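You operate a simulated robot arm through the tools that you are given. There is no shell and no other tool.

You run a simulated robot arm. Do the job below in one go: nothing can be reset, and whatever is moved stays where it is left.

TASK
Put things in order on the drawer table. At the end: the orange cup stands where the white paddle stood; the white bottle (marked "OIL") from the drawer table stands where the blue clip stood; the blue clip from the drawer table stands on top of the brown carton (marked "TAGS"); the white paddle from the drawer table stands where the white bottle stood; whatever was shut is shut again. Leave all else as you found it, and nothing knocked over.

The check looks at the end state, three seconds after you hand in, the way a careful person would. Anything else that was tipped, shoved, dropped, spilled or broken makes it a failure.

THE ROBOT
A 6-joint arm with a two-finger gripper, fixed in place. Base frame: the origin is at the foot of the arm, x ahead of it, y to its left, z up; the work surface is at about z = 0. Readings come in mm, rad, newtons and seconds.
With the tool pointing down near the work surface it reaches from about 180 to 480 mm from the base axis. Its first joint turns from -1.152 to 1.152 rad. Payload 1.76 kg.
The tool frame sits at the grasp point between the pads (the TCP): z along the fingers, y along the line on which they close. The tips reach 29 mm beyond it. The gripper opens to 82 mm. The gripper's body begins 58 mm behind the TCP.
Orientation is told as [roll, pitch, yaw] about the base's x, y, z axes, in that order, counted from this pose: with the fingers straight down and closing along the base's y, the tool's x points along the base's -x, its y along +y and its z along -z.

THE INTERFACE
- The arm moves only by the tool jog_arm. Its argument "steps" is a list of rows, each a list of 6 numbers: the shift along the tool's x, y, z in mm, then the turn, a rotation vector about the tool's x, y, z in rad. In form: [[x, y, z, ax, ay, az], ...]. A call has 1 to 20 rows; each row is the pose to reach, as a shift and turn from the pose commanded when the call began, along the tool's axes at that moment. "grip" is the finger opening in mm, from 0 to 82, set as the call begins (left out, the last holds). Each row takes 0.2 s and may step no farther than 50 mm and 0.15 rad from the row before; otherwise, or with a gripper value out of range, the whole call is refused. A pose out of reach is approached as far as the arm can. The call stops where the force on the tool passes 40 N (or 10 N more than at its start, if that is more) or the arm is blocked; 0.2 s more then pass. The fingers move at their own pace and stop on an object; they squeeze with about 30 N. The grip force told is the motor's: it shows also when the fingers shut on nothing. Time passes only in rows, and 0.2 s behind the last, so rows that repeat a pose let the fingers close. It gives the time, the measured TCP pose, the force on the tool (base axes), the opening and the grip force at its end, in the units of the frame above (readings bear some noise), with the torque about the TCP (base axes, N m) and any sound that the robot's microphone picked up.
- Cameras (640 x 400 px; columns grow to the right, rows downward): "scene" is fixed at [39.5, 319.8, 425.7]; the picture's right is [-0.90, -0.43, 0.00], its down [-0.24, 0.49, -0.84] and it looks along [0.36, -0.76, -0.54] (base axes); focal length 214 px, centre (320, 200). "wrist" rides on the gripper at [79, 4, -89] in the tool frame; the picture's right is [-0.05, 1.00, 0.00], its down [-0.71, -0.04, -0.71] and it looks along [-0.71, -0.04, 0.71] (tool axes); focal length 256 px, centre (320, 200). There is no depth. A picture from a camera that has moved, and an enlarged one, comes with that camera's place and axes in the base frame and with its lens.
- camera(camera): a new picture of that camera. The clock stands still meanwhile.
- close_up(camera, box): a new picture of the part [left, top, right, bottom] of that camera's present view, enlarged. The clock stands still meanwhile.
- close_job(): hands the job in; it is judged then, once.

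Places have to be worked out from the pictures, the camera data and where the tool is seen. Open the gripper and draw the arm clear of the work before you hand the job in, unless the task says otherwise.

The tools are called after "Request:" as a command line: name --pt "numbers of a row" for each row, then --argument value for the rest, lists and objects as JSON in quotes. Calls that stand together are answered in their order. jog_arm: Moves the arm, as the interface text tells. Its arguments: {"type":"object","properties":{"steps":{"type":"array","items":{"type":"array","items":{"type":"number"}}},"grip":{"type":"number"}},"required":["steps"]} The other tools are called the same way: camera (camera) takes a picture; close_up (camera, box) takes an enlarged picture of a part of a camera's view; close_job () hands the job in.

At the start:

```text
time: 0.0
tcp_pos: [286.4, -48.4, 292.0]
orientation: [0.0, 0.0, 0.0]
force: [-0.5, 0.0, 0.4]
torque: [-0.01, -0.03, -0.02]
width: 82.0
grip_force: 0.1
```

scene: 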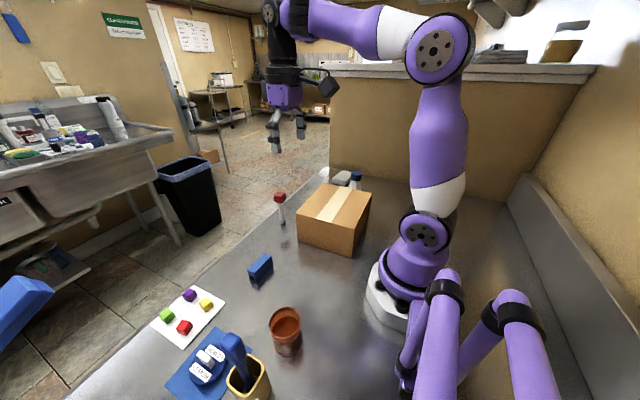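
wrist: 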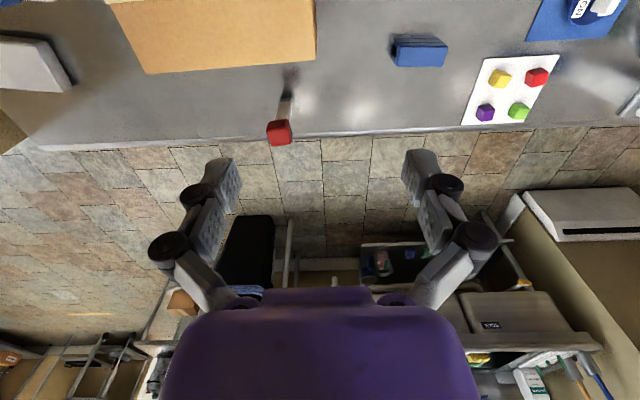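

The first pictures show a table with a carton, a blue block, a cup, and some other things. I'll take enlarged views to tell the objects apart.

Request:
close_up --camera "scene" --box '[240, 150, 400, 250]'

Request:
close_up --camera "scene" --box '[140, 270, 340, 400]'

Request:
close_up --camera "wrist" --box '[0, 0, 320, 200]'

Request:
close_up --camera "wrist" --box '[320, 0, 640, 200]'

```text
4.00 times, centred on (320, 200) of scene
camera zoom: at [39.5, 319.8, 425.7], right [-0.9, -0.43, 0.0], down [-0.24, 0.49, -0.84], along [0.36, -0.76, -0.54], focal length 858 px, centre (320, 200)
```

zoom: 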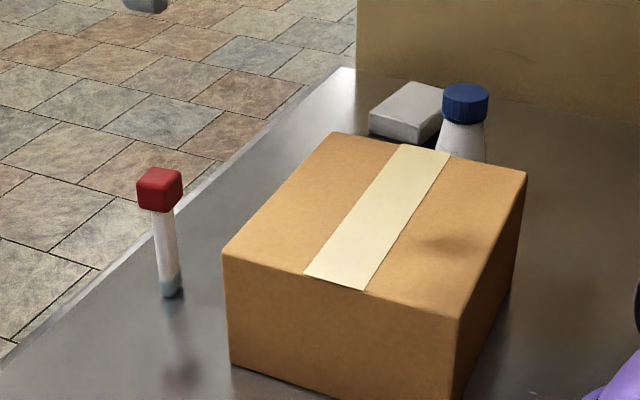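

```text
3.08 times, centred on (240, 335) of scene
camera zoom: at [39.5, 319.8, 425.7], right [-0.9, -0.43, 0.0], down [-0.24, 0.49, -0.84], along [0.36, -0.76, -0.54], focal length 660 px, centre (566, -215)
```

zoom: 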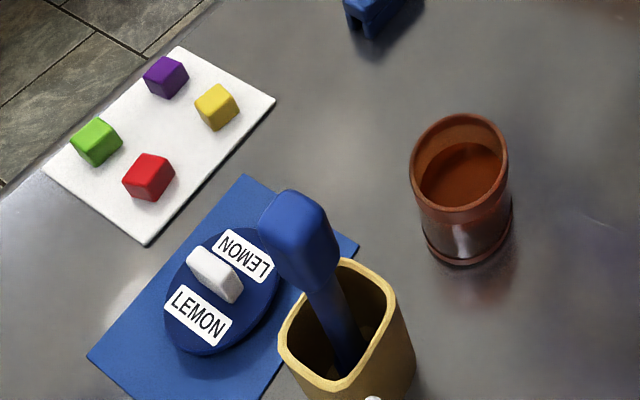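

```text
2.00 times, centred on (160, 100) of wrist
camera zoom: at [207.7, -46.0, 381.9], right [0.05, 1.0, 0.0], down [0.71, -0.04, 0.71], along [0.71, -0.04, -0.71], focal length 512 px, centre (640, 400)
```

zoom: 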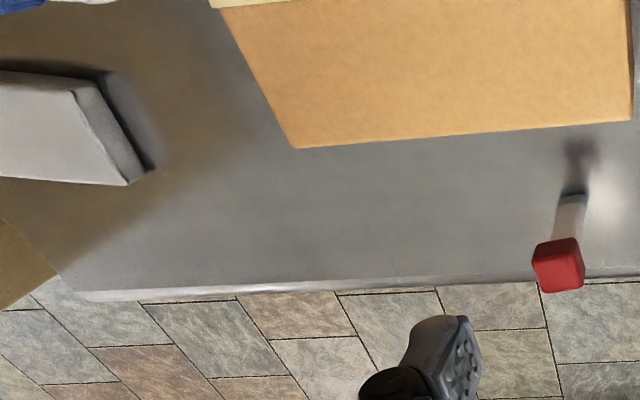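

```text
2.00 times, centred on (480, 100) of wrist
camera zoom: at [207.7, -46.0, 381.9], right [0.05, 1.0, 0.0], down [0.71, -0.04, 0.71], along [0.71, -0.04, -0.71], focal length 512 px, centre (0, 400)
```

zoom: 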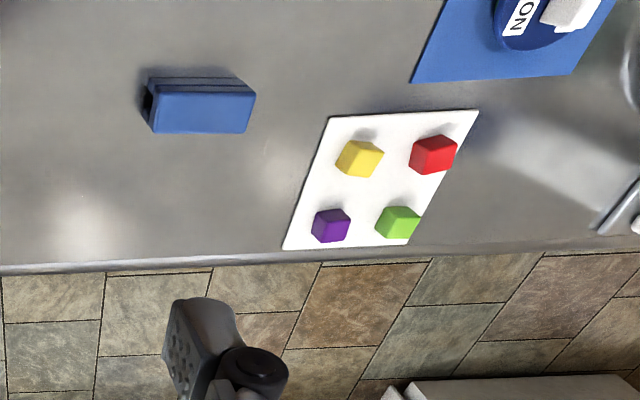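

Carton is about 98 mm high, spanning roughly x 130–290, y −60…−240; the capped bottle stands behind it around (225, −375). I'll swing the wrist camera toward the −y side, high up, to see the bottle and the white box near it.

Request:
jog_arm --pt "17 -27 0 0 0 0.14" --pt "34 -54 0 0 0 0.28" --pt "51 -81 0 0 0 0.42" --pt "68 -108 0 0 0 0.56" --pt "85 -135 0 0 0 0.7" --pt "100 -162 0 0 0 0.84" --pt "116 -190 0 0 0 0.96"

Request:
camera --camera "wrist"

Request:
camera --camera "scene"

```text
time: 1.6
tcp_pos: [171.2, -239.0, 291.6]
orientation: [0.0, -0.001, -0.962]
force: [-0.2, 0.7, 0.5]
torque: [-0.02, -0.04, -0.02]
width: 82.0
grip_force: 0.1
```

```text
taken
camera wrist: at [129.2, -172.6, 383.1], right [0.85, 0.53, 0.0], down [0.37, -0.6, 0.71], along [0.37, -0.6, -0.71], focal length 256 px, centre (320, 200)
```

wrist: 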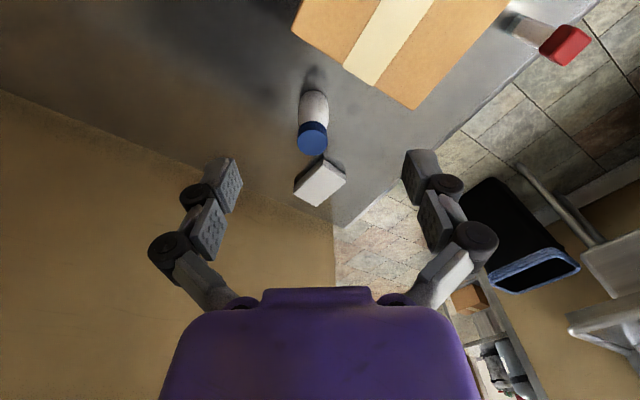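

```text
taken
```

scene: 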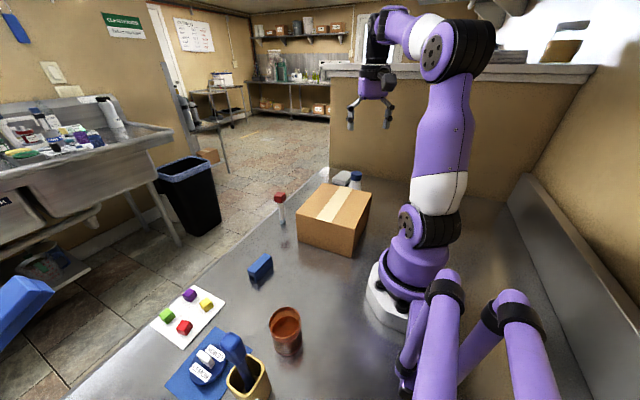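

The bottle is now visible with a white block beside it. I'll enlarge this view.

Request:
close_up --camera "wrist" --box '[240, 50, 400, 220]'

Request:
close_up --camera "wrist" --box '[480, 0, 640, 100]'

Request:
close_up --camera "wrist" --box '[280, 0, 520, 120]'

```text
2.35 times, centred on (320, 135) of wrist
camera zoom: at [129.2, -172.6, 383.1], right [0.85, 0.53, 0.0], down [0.37, -0.6, 0.71], along [0.37, -0.6, -0.71], focal length 602 px, centre (320, 353)
```

zoom: 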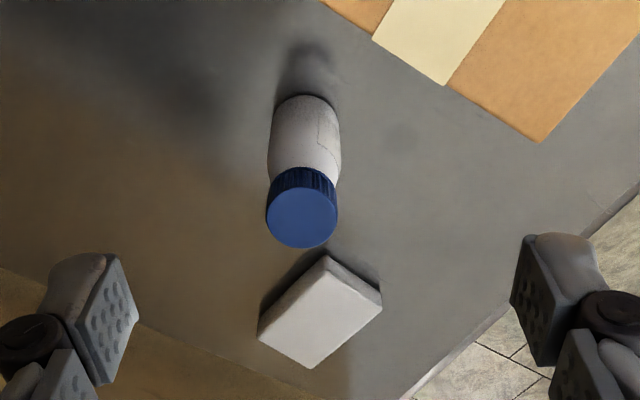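

```text
4.00 times, centred on (560, 50) of wrist
camera zoom: at [129.2, -172.6, 383.1], right [0.85, 0.53, 0.0], down [0.37, -0.6, 0.71], along [0.37, -0.6, -0.71], focal length 1024 px, centre (-640, 800)
```

zoom: 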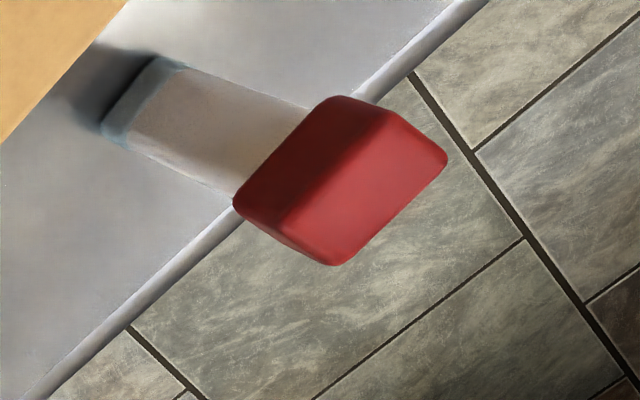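

```text
2.67 times, centred on (400, 60) of wrist
camera zoom: at [129.2, -172.6, 383.1], right [0.85, 0.53, 0.0], down [0.37, -0.6, 0.71], along [0.37, -0.6, -0.71], focal length 683 px, centre (107, 573)
```

zoom: 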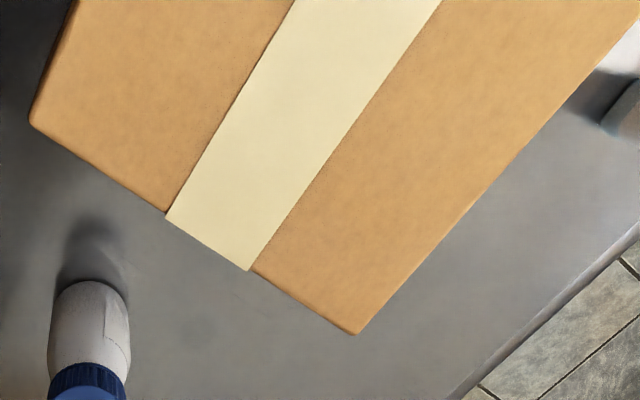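

The tall white tube with the red head is one candidate, but a white bit also shows at the bottom edge of the scene view near the yellow holder, so I need to see the left side. I'll swing along an arc to the +y side at the same height.

Request:
jog_arm --pt "2.9 41 0 0 0 -0.14" --pt "11.4 81.3 0 0 0 -0.28" --pt "25.6 119.9 0 0 0 -0.42" --pt "44.9 156.2 0 0 0 -0.56" --pt "69.1 189.4 0 0 0 -0.7" --pt "97.8 218.9 0 0 0 -0.84" --pt "130.2 244.2 0 0 0 -0.98" --pt "165.9 264.6 0 0 0 -1.12" --pt "204.1 279.9 0 0 0 -1.26" --pt "244.0 289.7 0 0 0 -1.4"

Request:
camera --camera "wrist"

Request:
camera --camera "scene"

```text
time: 3.8
tcp_pos: [265.8, 125.8, 292.4]
orientation: [-0.001, 0.0, 0.442]
force: [0.5, 0.1, -0.1]
torque: [-0.02, 0.0, 0.0]
width: 82.1
grip_force: 0.0
```

```text
taken
camera wrist: at [192.9, 95.3, 382.5], right [-0.38, 0.93, 0.0], down [0.65, 0.27, 0.71], along [0.65, 0.27, -0.71], focal length 256 px, centre (320, 200)
```

wrist: 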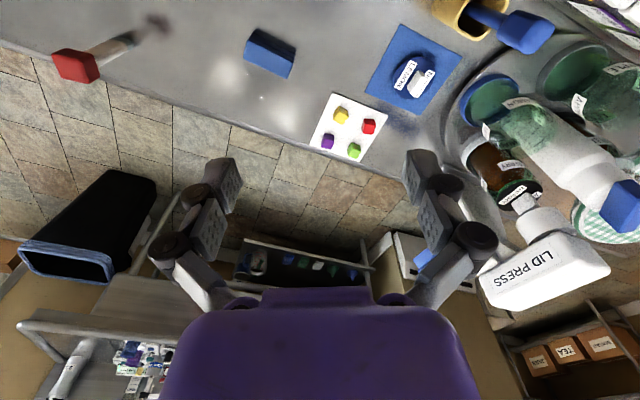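

```text
taken
```

scene: 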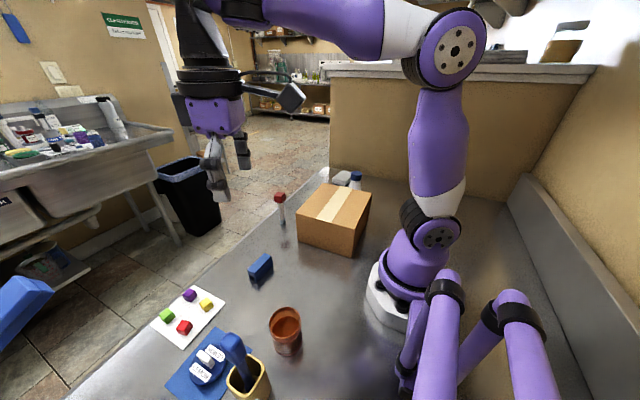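

There is much more at the +y end: jars, a "LID PRESS", a tray, and other items. I'll swing farther left and enlarge that region.

Request:
close_up --camera "wrist" --box '[400, 0, 640, 150]'

Request:
close_up --camera "wrist" --box '[420, 120, 640, 320]'

Request:
jog_arm --pt "2.9 41 0 0 0 -0.14" --pt "11.4 81.3 0 0 0 -0.28" --pt "25.6 119.9 0 0 0 -0.42" --pt "44.9 156.2 0 0 0 -0.56"

Request:
camera --camera "wrist"

```text
2.67 times, centred on (520, 75) of wrist
camera zoom: at [192.9, 95.3, 382.5], right [-0.38, 0.93, 0.0], down [0.65, 0.27, 0.71], along [0.65, 0.27, -0.71], focal length 683 px, centre (-213, 533)
```

zoom: 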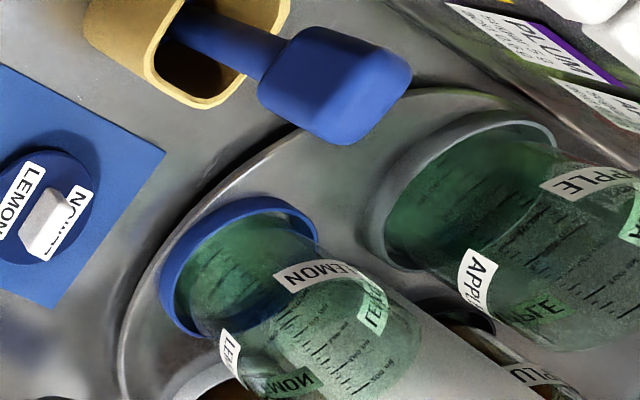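

```text
2.00 times, centred on (530, 220) of wrist
camera zoom: at [192.9, 95.3, 382.5], right [-0.38, 0.93, 0.0], down [0.65, 0.27, 0.71], along [0.65, 0.27, -0.71], focal length 512 px, centre (-100, 160)
```

zoom: 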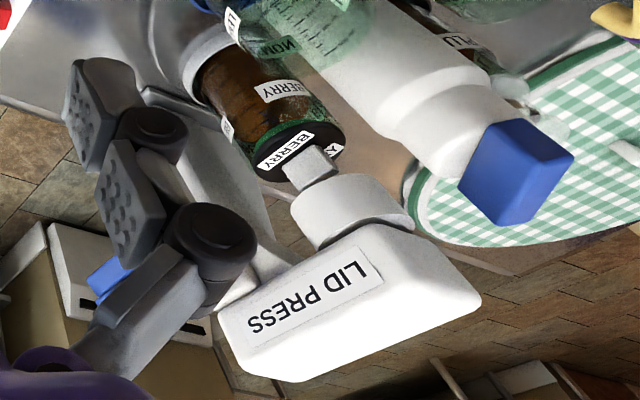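

```text
time: 4.8
tcp_pos: [156.2, 248.0, 288.7]
orientation: [0.0, 0.001, 1.001]
force: [-0.9, 0.2, -1.2]
torque: [0.0, -0.02, 0.01]
width: 81.7
grip_force: 0.1
```

```text
taken
camera wrist: at [109.9, 182.7, 379.3], right [-0.81, 0.58, 0.0], down [0.41, 0.57, 0.71], along [0.41, 0.57, -0.71], focal length 256 px, centre (320, 200)
```

wrist: 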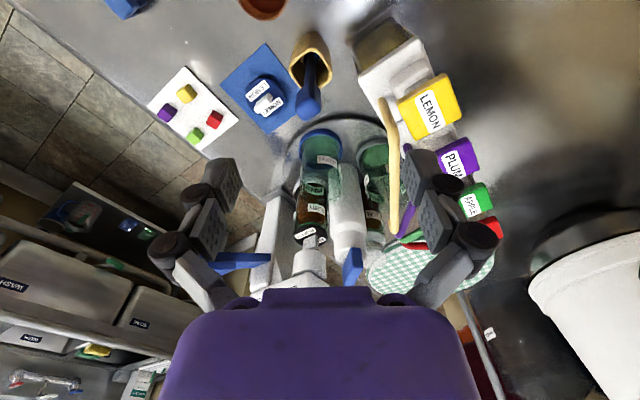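

A jar turntable and a caddy with labelled cans stand at the +y end. I'll enlarge the parts to search for a "paddle" and any other candidates.

Request:
close_up --camera "wrist" --box '[340, 0, 520, 130]'

Request:
close_up --camera "wrist" --box '[340, 100, 520, 290]'

Request:
close_up --camera "wrist" --box '[200, 20, 380, 140]'

Request:
close_up --camera "wrist" --box '[230, 120, 410, 290]'

Request:
close_up --camera "wrist" --box '[0, 180, 200, 400]'

Request:
close_up --camera "scene" --box '[0, 80, 180, 300]'

```text
3.08 times, centred on (430, 65) of wrist
camera zoom: at [109.9, 182.7, 379.3], right [-0.81, 0.58, 0.0], down [0.41, 0.57, 0.71], along [0.41, 0.57, -0.71], focal length 788 px, centre (-18, 615)
```

zoom: 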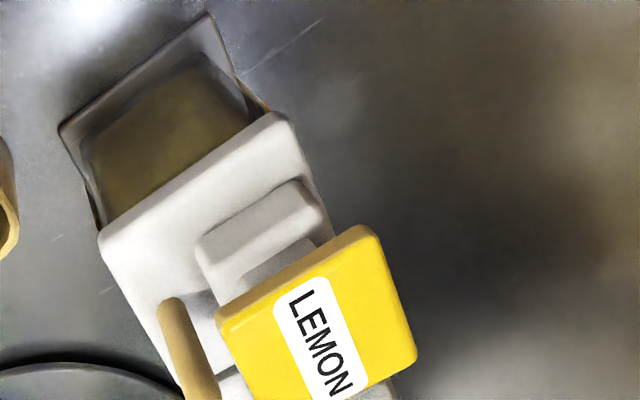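

```text
2.11 times, centred on (430, 195) of wrist
camera zoom: at [109.9, 182.7, 379.3], right [-0.81, 0.58, 0.0], down [0.41, 0.57, 0.71], along [0.41, 0.57, -0.71], focal length 539 px, centre (88, 210)
```

zoom: 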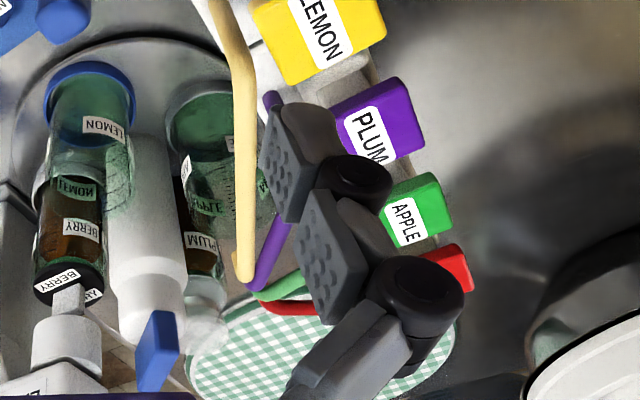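

```text
3.33 times, centred on (290, 80) of wrist
camera zoom: at [109.9, 182.7, 379.3], right [-0.81, 0.58, 0.0], down [0.41, 0.57, 0.71], along [0.41, 0.57, -0.71], focal length 853 px, centre (420, 600)
```

zoom: 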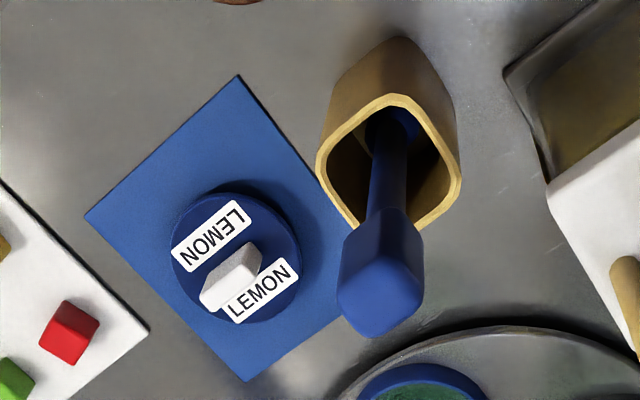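

```text
2.35 times, centred on (320, 205) of wrist
camera zoom: at [109.9, 182.7, 379.3], right [-0.81, 0.58, 0.0], down [0.41, 0.57, 0.71], along [0.41, 0.57, -0.71], focal length 602 px, centre (320, 188)
```

zoom: 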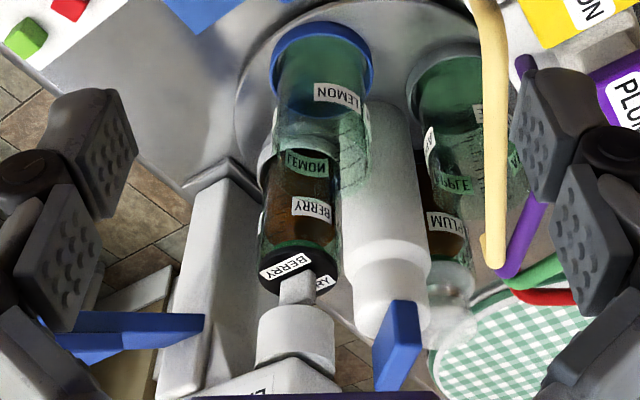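

```text
1.82 times, centred on (100, 290) of wrist
camera zoom: at [109.9, 182.7, 379.3], right [-0.81, 0.58, 0.0], down [0.41, 0.57, 0.71], along [0.41, 0.57, -0.71], focal length 465 px, centre (720, 36)
```

zoom: 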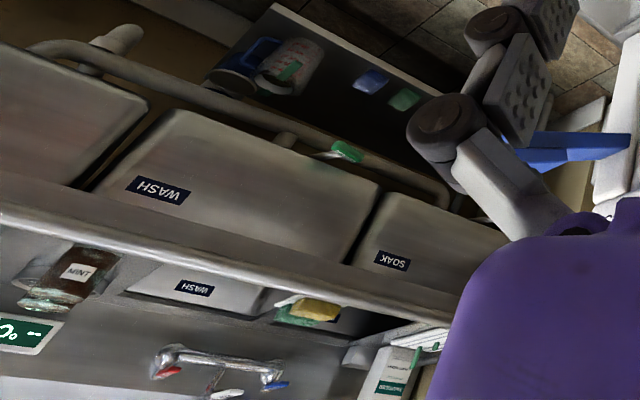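

```text
1.82 times, centred on (90, 190) of scene
camera zoom: at [39.6, 319.8, 425.7], right [-0.9, -0.43, 0.0], down [-0.24, 0.49, -0.84], along [0.36, -0.76, -0.54], focal length 390 px, centre (738, 218)
```

zoom: 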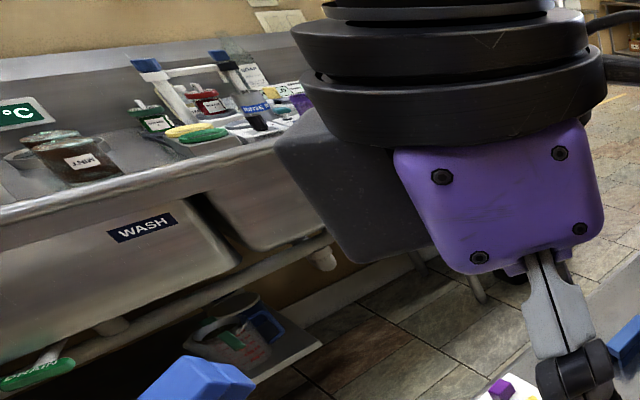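

I'll enlarge the individual loose items with the fixed camera, mainly the red-headed white stick, the blue clip and the white block.

Request:
close_up --camera "scene" --box '[260, 180, 308, 230]'

Request:
close_up --camera "scene" --box '[235, 240, 295, 300]'

Request:
close_up --camera "scene" --box '[320, 160, 376, 195]'

Request:
close_up --camera "scene" --box '[250, 290, 320, 370]'

Request:
close_up --camera "scene" --box '[380, 240, 640, 400]'

Request:
close_up --camera "scene" --box '[0, 240, 140, 400]'

```text
8.00 times, centred on (284, 205) of scene
camera zoom: at [39.6, 319.8, 425.7], right [-0.9, -0.43, 0.0], down [-0.24, 0.49, -0.84], along [0.36, -0.76, -0.54], focal length 1716 px, centre (608, 160)
```

zoom: 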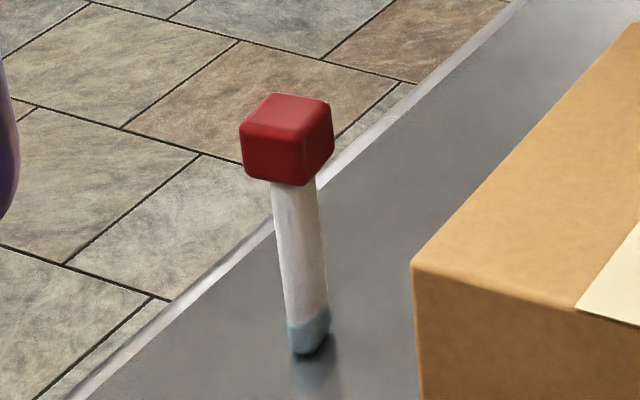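

```text
6.67 times, centred on (265, 270) of scene
camera zoom: at [39.6, 319.8, 425.7], right [-0.9, -0.43, 0.0], down [-0.24, 0.49, -0.84], along [0.36, -0.76, -0.54], focal length 1430 px, centre (687, -267)
```

zoom: 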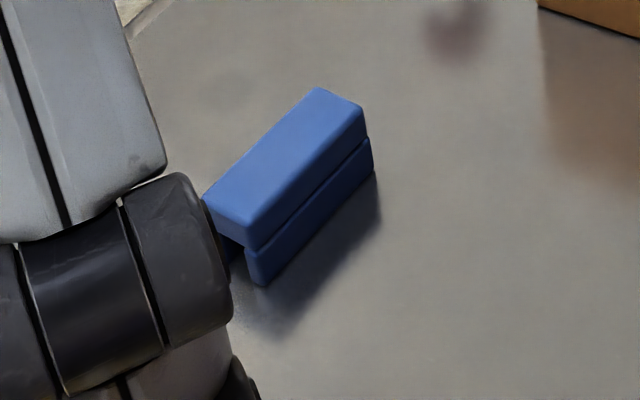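

```text
11.43 times, centred on (348, 178) of scene
camera zoom: at [39.6, 319.8, 425.7], right [-0.9, -0.43, 0.0], down [-0.24, 0.49, -0.84], along [0.36, -0.76, -0.54], focal length 2451 px, centre (0, 457)
```

zoom: 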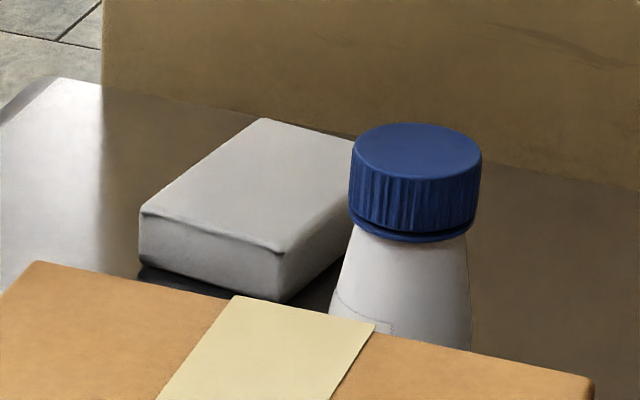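

```text
5.00 times, centred on (285, 330) of scene
camera zoom: at [39.6, 319.8, 425.7], right [-0.9, -0.43, 0.0], down [-0.24, 0.49, -0.84], along [0.36, -0.76, -0.54], focal length 1072 px, centre (495, -450)
```

zoom: 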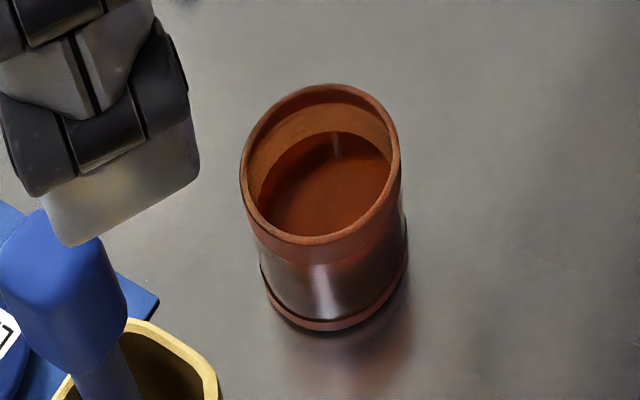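

```text
2.46 times, centred on (510, 320) of scene
camera zoom: at [39.6, 319.8, 425.7], right [-0.9, -0.43, 0.0], down [-0.24, 0.49, -0.84], along [0.36, -0.76, -0.54], focal length 528 px, centre (-148, -95)
```

zoom: 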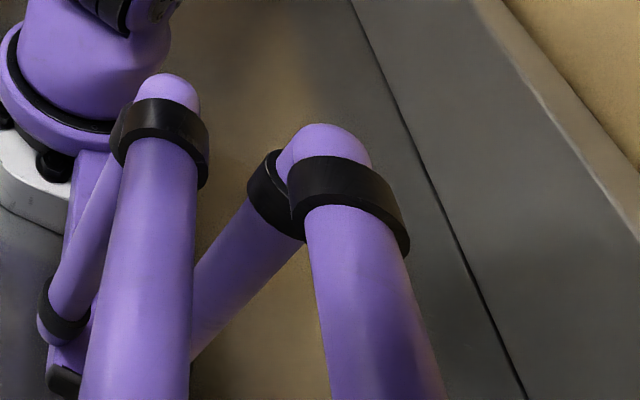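

```text
2.50 times, centred on (70, 320) of scene
camera zoom: at [39.6, 319.8, 425.7], right [-0.9, -0.43, 0.0], down [-0.24, 0.49, -0.84], along [0.36, -0.76, -0.54], focal length 536 px, centre (945, -100)
```

zoom: 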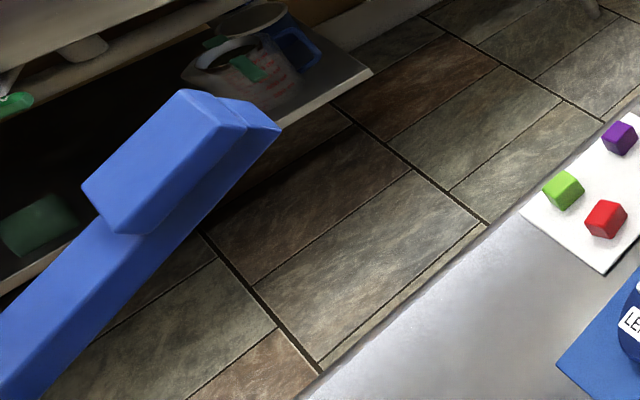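

The white slab by the bottle lies about 536 mm out, beyond reach, so the red-headed white stick is the paddle. Cup is around (165, 184), ~50 mm wide and ~83 mm high. I'll return to the middle to measure the clip and paddle more precisely.

Request:
jog_arm --pt "2.9 -41 0 0 0 0.14" --pt "11.4 -81.3 0 0 0 0.28" --pt "25.6 -119.9 0 0 0 0.42" --pt "44.9 -156.2 0 0 0 0.56" --pt "69.1 -189.4 0 0 0 0.7" --pt "97.8 -218.9 0 0 0 0.84" --pt "130.2 -244.2 0 0 0 0.98" --pt "166.3 -218.2 0 0 0 1.0" --pt "166.3 -218.2 0 0 0 1.0"

Request:
camera --camera "wrist"

Request:
close_up --camera "wrist" --box '[320, 40, 440, 130]'

Request:
close_up --camera "wrist" --box '[220, 80, 340, 180]'

Request:
close_up --camera "scene" --box '[230, 240, 300, 300]'

```text
time: 6.8
tcp_pos: [254.4, -9.0, 293.6]
orientation: [-0.001, 0.0, -0.001]
force: [0.7, -0.5, 0.3]
torque: [0.0, 0.01, -0.02]
width: 82.0
grip_force: 0.1
```

```text
taken
camera wrist: at [175.2, -5.0, 382.7], right [0.05, 1.0, 0.0], down [0.71, -0.04, 0.71], along [0.71, -0.04, -0.71], focal length 256 px, centre (320, 200)
```

wrist: 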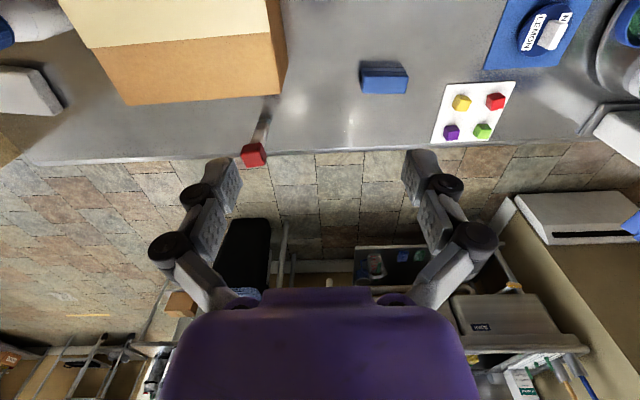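

```text
4.44 times, centred on (380, 85) of wrist
camera zoom: at [175.2, -5.0, 382.7], right [0.05, 1.0, 0.0], down [0.71, -0.04, 0.71], along [0.71, -0.04, -0.71], focal length 1138 px, centre (53, 711)
```

zoom: 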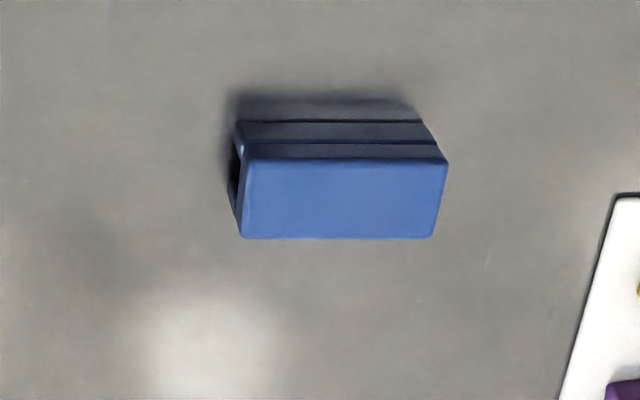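

```text
4.00 times, centred on (280, 130) of wrist
camera zoom: at [175.2, -5.0, 382.7], right [0.05, 1.0, 0.0], down [0.71, -0.04, 0.71], along [0.71, -0.04, -0.71], focal length 1024 px, centre (480, 480)
```

zoom: 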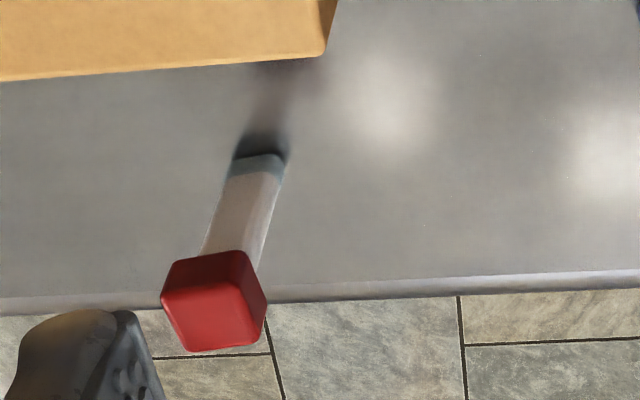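

```text
6.67 times, centred on (265, 270) of scene
camera zoom: at [39.5, 319.8, 425.7], right [-0.9, -0.43, 0.0], down [-0.24, 0.49, -0.84], along [0.36, -0.76, -0.54], focal length 1430 px, centre (687, -267)
```

zoom: 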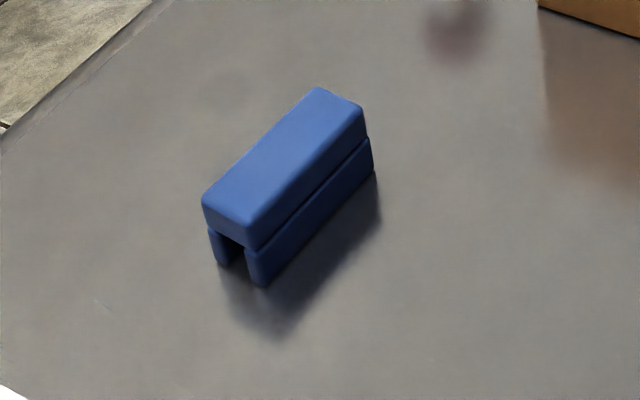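

Clip measures ~60×22×30 mm, centred about (313, 76). I'll zoom tighter on the paddle's head and foot from both cameras to get its axes.

Request:
close_up --camera "wrist" --box '[232, 114, 280, 172]'

Request:
close_up --camera "scene" --box '[266, 186, 294, 228]'

```text
6.90 times, centred on (256, 143) of wrist
camera zoom: at [175.2, -5.0, 382.7], right [0.05, 1.0, 0.0], down [0.71, -0.04, 0.71], along [0.71, -0.04, -0.71], focal length 1765 px, centre (761, 593)
```

zoom: 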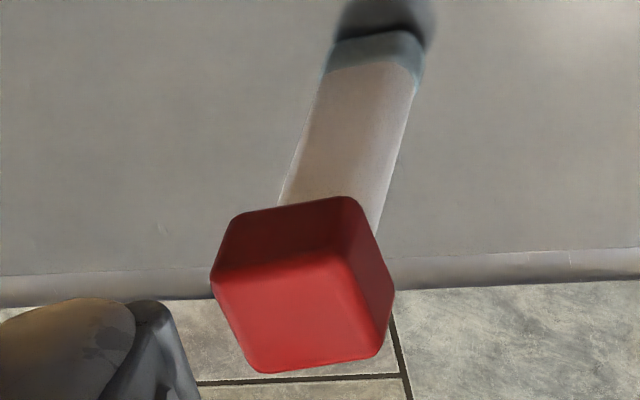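

```text
9.52 times, centred on (280, 207) of scene
camera zoom: at [39.5, 319.8, 425.7], right [-0.9, -0.43, 0.0], down [-0.24, 0.49, -0.84], along [0.36, -0.76, -0.54], focal length 2043 px, centre (701, 133)
```

zoom: 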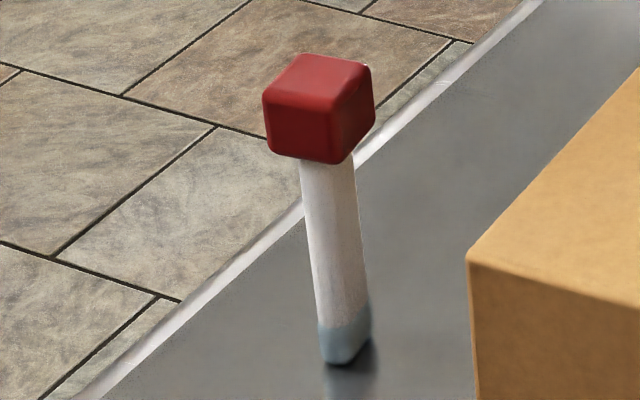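

Paddle: head about 27×22 mm topping out at z≈106, centre near (372, −103), turned about +0.15 rad. I'll hold still one row to see what the settled pose reading is before planning the clip grasp.

Request:
jog_arm --pt "0 0 0 0 0 0" --pt "0 0 0 0 0 0"

```text
time: 7.4
tcp_pos: [254.6, -8.3, 292.8]
orientation: [0.0, 0.002, 0.001]
force: [0.1, -0.3, 0.0]
torque: [-0.02, -0.01, -0.01]
width: 82.0
grip_force: 0.1
```

The reading settles to my dead-reckoned command (254.5, −8, 292). Now I move to hover over the clip at (313.5, 75.7, 150), turned −0.055 rad so the fingers straddle its length.

Request:
jog_arm --pt "-14.75 20.9 35.5 0 0 0.014" --pt "-29.5 41.85 71 0 0 0.028" --pt "-44.25 62.8 106.5 0 0 0.041" --pt "-59 83.7 142 0 0 0.055" --pt "-59 83.7 142 0 0 0.055" --grip 82

Request:
camera --camera "wrist"

Request:
camera --camera "scene"

```text
time: 8.6
tcp_pos: [317.6, 77.0, 145.7]
orientation: [0.0, -0.002, -0.056]
force: [0.2, 0.5, 0.2]
torque: [0.03, 0.01, 0.0]
width: 82.1
grip_force: 0.0
```

```text
taken
camera wrist: at [237.9, 85.0, 235.8], right [0.11, 0.99, 0.0], down [0.7, -0.08, 0.71], along [0.7, -0.08, -0.71], focal length 256 px, centre (320, 200)
```

wrist: 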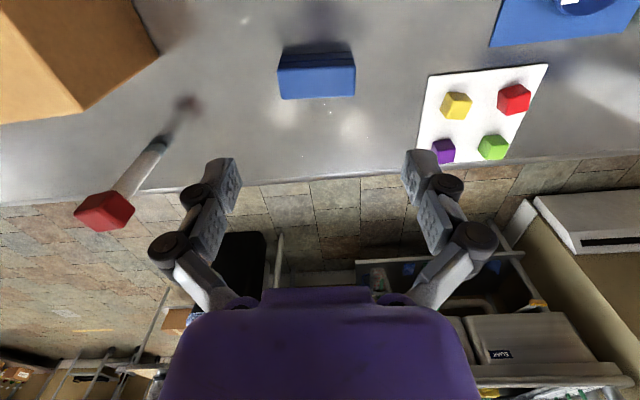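

```text
taken
```

scene: 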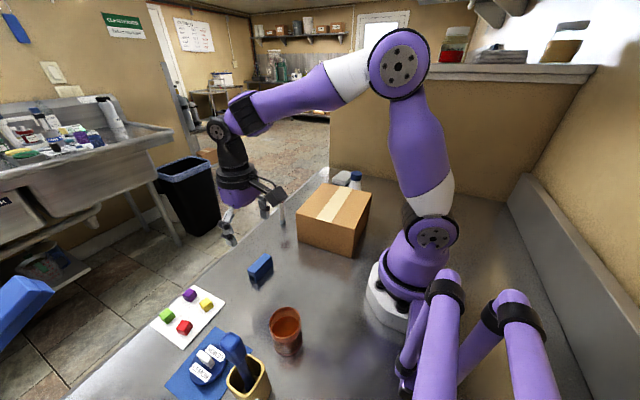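

The clip appears centred below the gripper line. I'll let the arm settle and zoom on the clip for a precise position check.

Request:
jog_arm --pt "0 0 0 0 0 0" --pt "0 0 0 0 0 0" --pt "0 0 0 0 0 0"

Request:
close_up --camera "wrist" --box '[260, 20, 380, 120]'

Request:
close_up --camera "scene" --box '[200, 160, 300, 290]'

```text
time: 9.4
tcp_pos: [316.3, 76.6, 147.0]
orientation: [0.0, -0.001, -0.056]
force: [-0.1, 0.4, -0.3]
torque: [0.02, -0.03, 0.03]
width: 82.2
grip_force: 0.1
```

```text
4.00 times, centred on (320, 70) of wrist
camera zoom: at [237.8, 84.7, 236.2], right [0.11, 0.99, 0.0], down [0.7, -0.08, 0.71], along [0.7, -0.08, -0.71], focal length 1024 px, centre (320, 720)
```

zoom: 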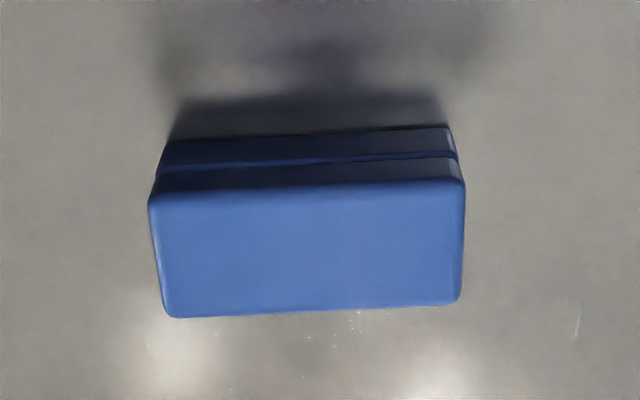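

```text
3.08 times, centred on (250, 225) of scene
camera zoom: at [39.5, 319.8, 425.7], right [-0.9, -0.43, 0.0], down [-0.24, 0.49, -0.84], along [0.36, -0.76, -0.54], focal length 660 px, centre (535, 123)
```

zoom: 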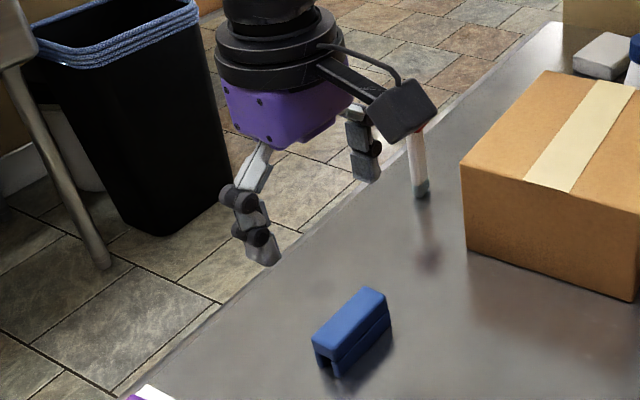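

The second view gives the clip centre (313.7, 74.9), agreeing with the first. The pose reading is ~3 mm off the command, so I'll check whether it settles with time.

Request:
jog_arm --pt "0 0 0 0 0 0" --pt "0 0 0 0 0 0" --pt "0 0 0 0 0 0" --pt "0 0 0 0 0 0" --pt "0 0 0 0 0 0" --pt "0 0 0 0 0 0"

```text
time: 10.8
tcp_pos: [316.9, 77.4, 144.9]
orientation: [-0.001, -0.001, -0.056]
force: [0.0, 0.0, 0.3]
torque: [-0.01, -0.01, -0.01]
width: 82.0
grip_force: 0.1
```

There's a steady offset of a few mm plus about 1 mm of reading noise, so I'll correct from readings. I descend to about z=62 (tips just over the clip top), correcting x and y, then check.

Request:
jog_arm --pt "1.5 -0.9 28 0 0 0" --pt "3 -1.9 56 0 0 0" --pt "3 -1.9 84 0 0 0" --pt "3 -1.9 84 0 0 0" --pt "3 -1.9 84 0 0 0"

Request:
camera --camera "wrist"

Request:
close_up --camera "scene" --box '[190, 190, 310, 300]'

```text
time: 12.0
tcp_pos: [311.8, 73.7, 65.6]
orientation: [0.002, 0.0, -0.056]
force: [0.7, 0.4, -0.1]
torque: [0.02, -0.01, 0.0]
width: 82.0
grip_force: 0.0
```

```text
taken
camera wrist: at [232.2, 81.6, 156.6], right [0.11, 0.99, 0.0], down [0.7, -0.08, 0.71], along [0.7, -0.08, -0.71], focal length 256 px, centre (320, 200)
```

wrist: 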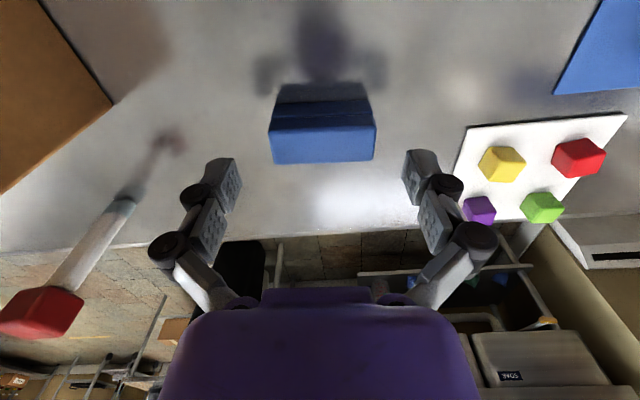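

```text
3.64 times, centred on (250, 245) of scene
camera zoom: at [39.5, 319.8, 425.7], right [-0.9, -0.43, 0.0], down [-0.24, 0.49, -0.84], along [0.36, -0.76, -0.54], focal length 780 px, centre (574, 36)
```

zoom: 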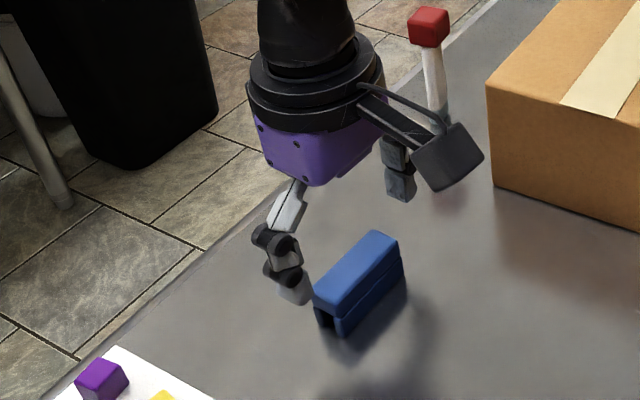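

The fingers straddle the clip. I'll take another settle reading before the final approach since actual vs commanded differs a little.

Request:
jog_arm --pt "0 0 0 0 0 0" --pt "0 0 0 0 0 0" --pt "0 0 0 0 0 0"

Request:
close_up --camera "wrist" --box '[180, 60, 460, 220]'

```text
time: 12.8
tcp_pos: [311.2, 73.9, 66.0]
orientation: [0.0, 0.0, -0.056]
force: [-0.6, 0.7, 0.2]
torque: [0.02, 0.0, 0.0]
width: 82.0
grip_force: 0.0
```

```text
2.29 times, centred on (320, 140) of wrist
camera zoom: at [232.2, 81.6, 156.8], right [0.11, 0.99, 0.0], down [0.7, -0.08, 0.71], along [0.7, -0.08, -0.71], focal length 585 px, centre (320, 337)
```

zoom: 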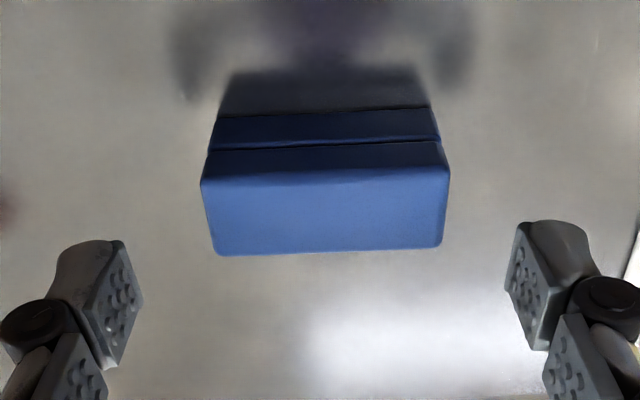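

Clip centre refined to about (314.2, 74.8); the TCP is at (311.1, 73.7). I go down to z≈33 with that small correction.

Request:
jog_arm --pt "-2.45 1.0 11 0 0 0" --pt "-2.45 1.0 22 0 0 0" --pt "-2.45 1.0 33 0 0 0" --pt "-2.45 1.0 33 0 0 0"

Request:
camera --camera "wrist"

Request:
close_up --camera "scene" --box '[210, 210, 310, 300]'

```text
time: 13.8
tcp_pos: [313.8, 74.7, 33.9]
orientation: [0.001, 0.0, -0.056]
force: [-0.5, 0.9, -0.1]
torque: [0.01, 0.01, -0.02]
width: 82.1
grip_force: 0.1
```

```text
taken
camera wrist: at [234.7, 81.6, 122.9], right [0.11, 0.99, 0.0], down [0.7, -0.08, 0.71], along [0.7, -0.08, -0.71], focal length 256 px, centre (320, 200)
```

wrist: 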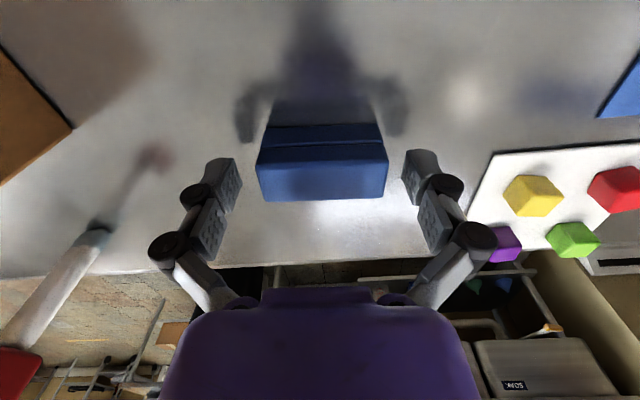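

```text
4.44 times, centred on (260, 255) of scene
camera zoom: at [39.5, 319.8, 425.7], right [-0.9, -0.43, 0.0], down [-0.24, 0.49, -0.84], along [0.36, -0.76, -0.54], focal length 953 px, centre (587, -44)
```

zoom: 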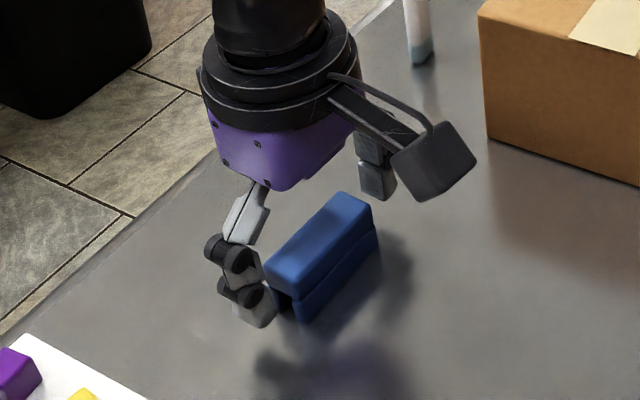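

Fingers are on each side of the clip at tip height ~5 mm. I'll close on it.

Request:
jog_arm --pt "0 0 0 0 0 0" --pt "0 0 0 0 0 0" --pt "0 0 0 0 0 0" --grip 45

Request:
camera --camera "wrist"

```text
time: 14.6
tcp_pos: [313.7, 74.0, 32.4]
orientation: [0.0, -0.001, -0.056]
force: [-0.5, 0.2, 5.0]
torque: [0.21, -0.04, -0.04]
width: 59.2
grip_force: 30.2
```

```text
taken
camera wrist: at [234.8, 81.6, 123.1], right [0.11, 0.99, 0.0], down [0.7, -0.08, 0.71], along [0.7, -0.08, -0.71], focal length 256 px, centre (320, 200)
```

wrist: 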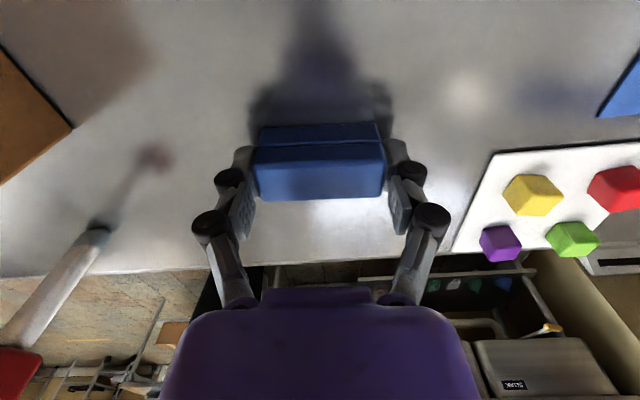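

The clip is gripped at 59.2 mm width. I lift it straight up to z≈200 and carry it over the carton centre, about (210, −150).

Request:
jog_arm --pt "0 0 -10 0 0 0" --pt "0 0 -40 0 0 0" --pt "0 0 -80 0 0 0" --pt "0 0 -120 0 0 0" --pt "0 0 -160 0 0 0" --pt "15.1 -38.3 -166 0 0 0" --pt "30.3 -76.6 -166 0 0 0" --pt "45.4 -115 -166 0 0 0" --pt "60.5 -153.3 -166 0 0 0" --pt "75.7 -191.6 -166 0 0 0" --pt "90.8 -229.9 -166 0 0 0" --pt "90.8 -229.9 -166 0 0 0" --pt "90.8 -229.9 -166 0 0 0"

Request:
camera --camera "wrist"

Request:
camera --camera "scene"

```text
time: 17.4
tcp_pos: [207.7, -152.2, 198.0]
orientation: [0.001, 0.001, -0.052]
force: [0.5, 0.5, -0.2]
torque: [-0.05, 0.0, -0.01]
width: 59.0
grip_force: 30.0
```

```text
taken
camera wrist: at [130.0, -143.5, 289.0], right [0.11, 0.99, 0.0], down [0.7, -0.08, 0.71], along [0.7, -0.08, -0.71], focal length 256 px, centre (320, 200)
```

wrist: 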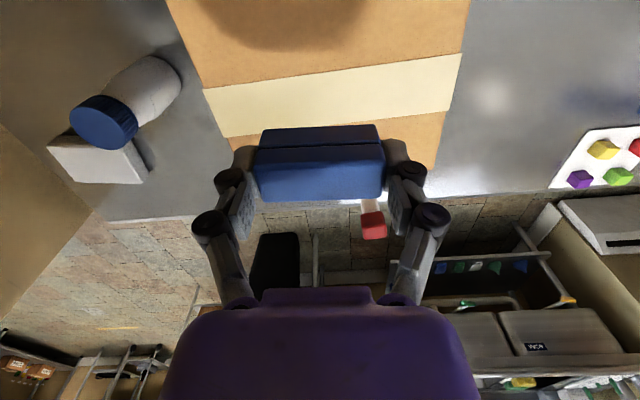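

```text
taken
```

scene: 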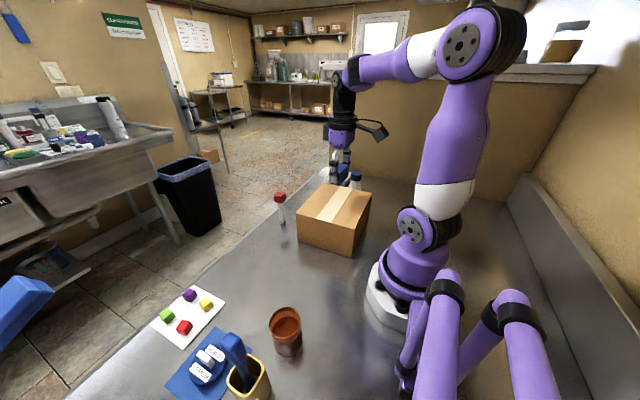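

The clip hangs over the middle of the carton top at z≈200. I lower it to about z=140, leaving its bottom a few mm over the carton, and look.

Request:
jog_arm --pt "0 0 30 0 0 0" --pt "0 0 50 0 0 0" --pt "0 0 60 0 0 0" --pt "0 0 60 0 0 0"

Request:
close_up --camera "scene" --box '[280, 130, 400, 260]'

Request:
camera --camera "wrist"

```text
time: 18.4
tcp_pos: [209.6, -150.9, 139.0]
orientation: [0.001, -0.001, -0.055]
force: [-0.4, 0.7, -0.1]
torque: [0.03, -0.01, 0.01]
width: 59.0
grip_force: 30.2
```

```text
3.08 times, centred on (340, 195) of scene
camera zoom: at [39.5, 319.8, 425.7], right [-0.9, -0.43, 0.0], down [-0.24, 0.49, -0.84], along [0.36, -0.76, -0.54], focal length 660 px, centre (258, 215)
```

zoom: 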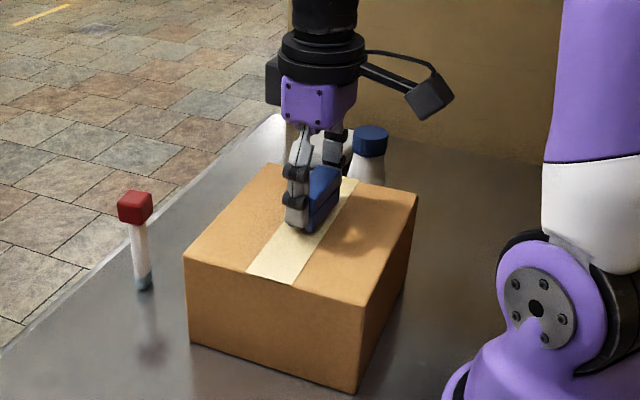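

```text
taken
camera wrist: at [131.5, -142.7, 229.0], right [0.11, 0.99, 0.0], down [0.7, -0.08, 0.71], along [0.7, -0.08, -0.71], focal length 256 px, centre (320, 200)
```

wrist: 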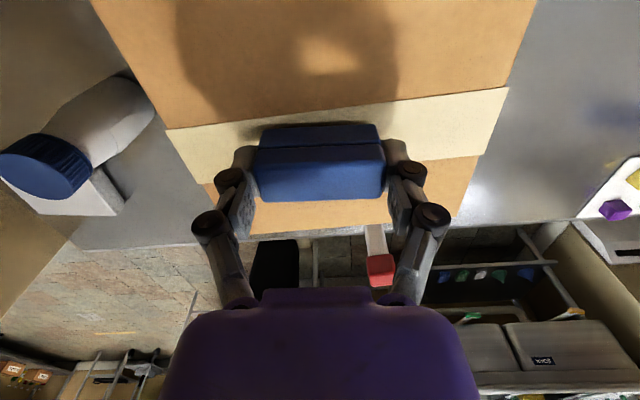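

Clip is a few mm above the tape. I lower by 5 mm more, reading the force.

Request:
jog_arm --pt "0 0 2.5 0 0 0" --pt "0 0 5 0 0 0" --pt "0 0 5 0 0 0"

Request:
close_up --camera "scene" --box '[315, 160, 365, 215]'

```text
time: 19.2
tcp_pos: [210.4, -150.9, 134.1]
orientation: [0.0, -0.001, -0.056]
force: [-0.2, 0.5, 0.5]
torque: [-0.02, 0.0, 0.02]
width: 58.9
grip_force: 29.4
```

```text
7.27 times, centred on (340, 188) of scene
camera zoom: at [39.5, 319.8, 425.7], right [-0.9, -0.43, 0.0], down [-0.24, 0.49, -0.84], along [0.36, -0.76, -0.54], focal length 1560 px, centre (174, 291)
```

zoom: 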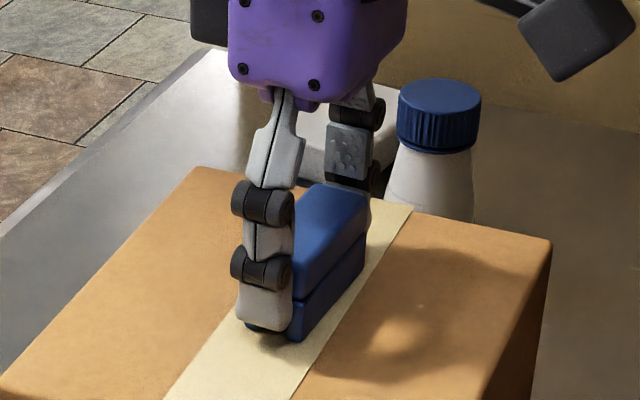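

Almost touching and no force yet; I step down 1 mm at a time for 3 mm.

Request:
jog_arm --pt "0 0 1 0 0 0" --pt "0 0 2 0 0 0" --pt "0 0 2 0 0 0"

```text
time: 20.0
tcp_pos: [210.3, -149.3, 132.5]
orientation: [-0.001, -0.002, -0.056]
force: [-6.9, -0.2, 20.3]
torque: [0.02, 0.23, -0.03]
width: 59.1
grip_force: 29.7
```

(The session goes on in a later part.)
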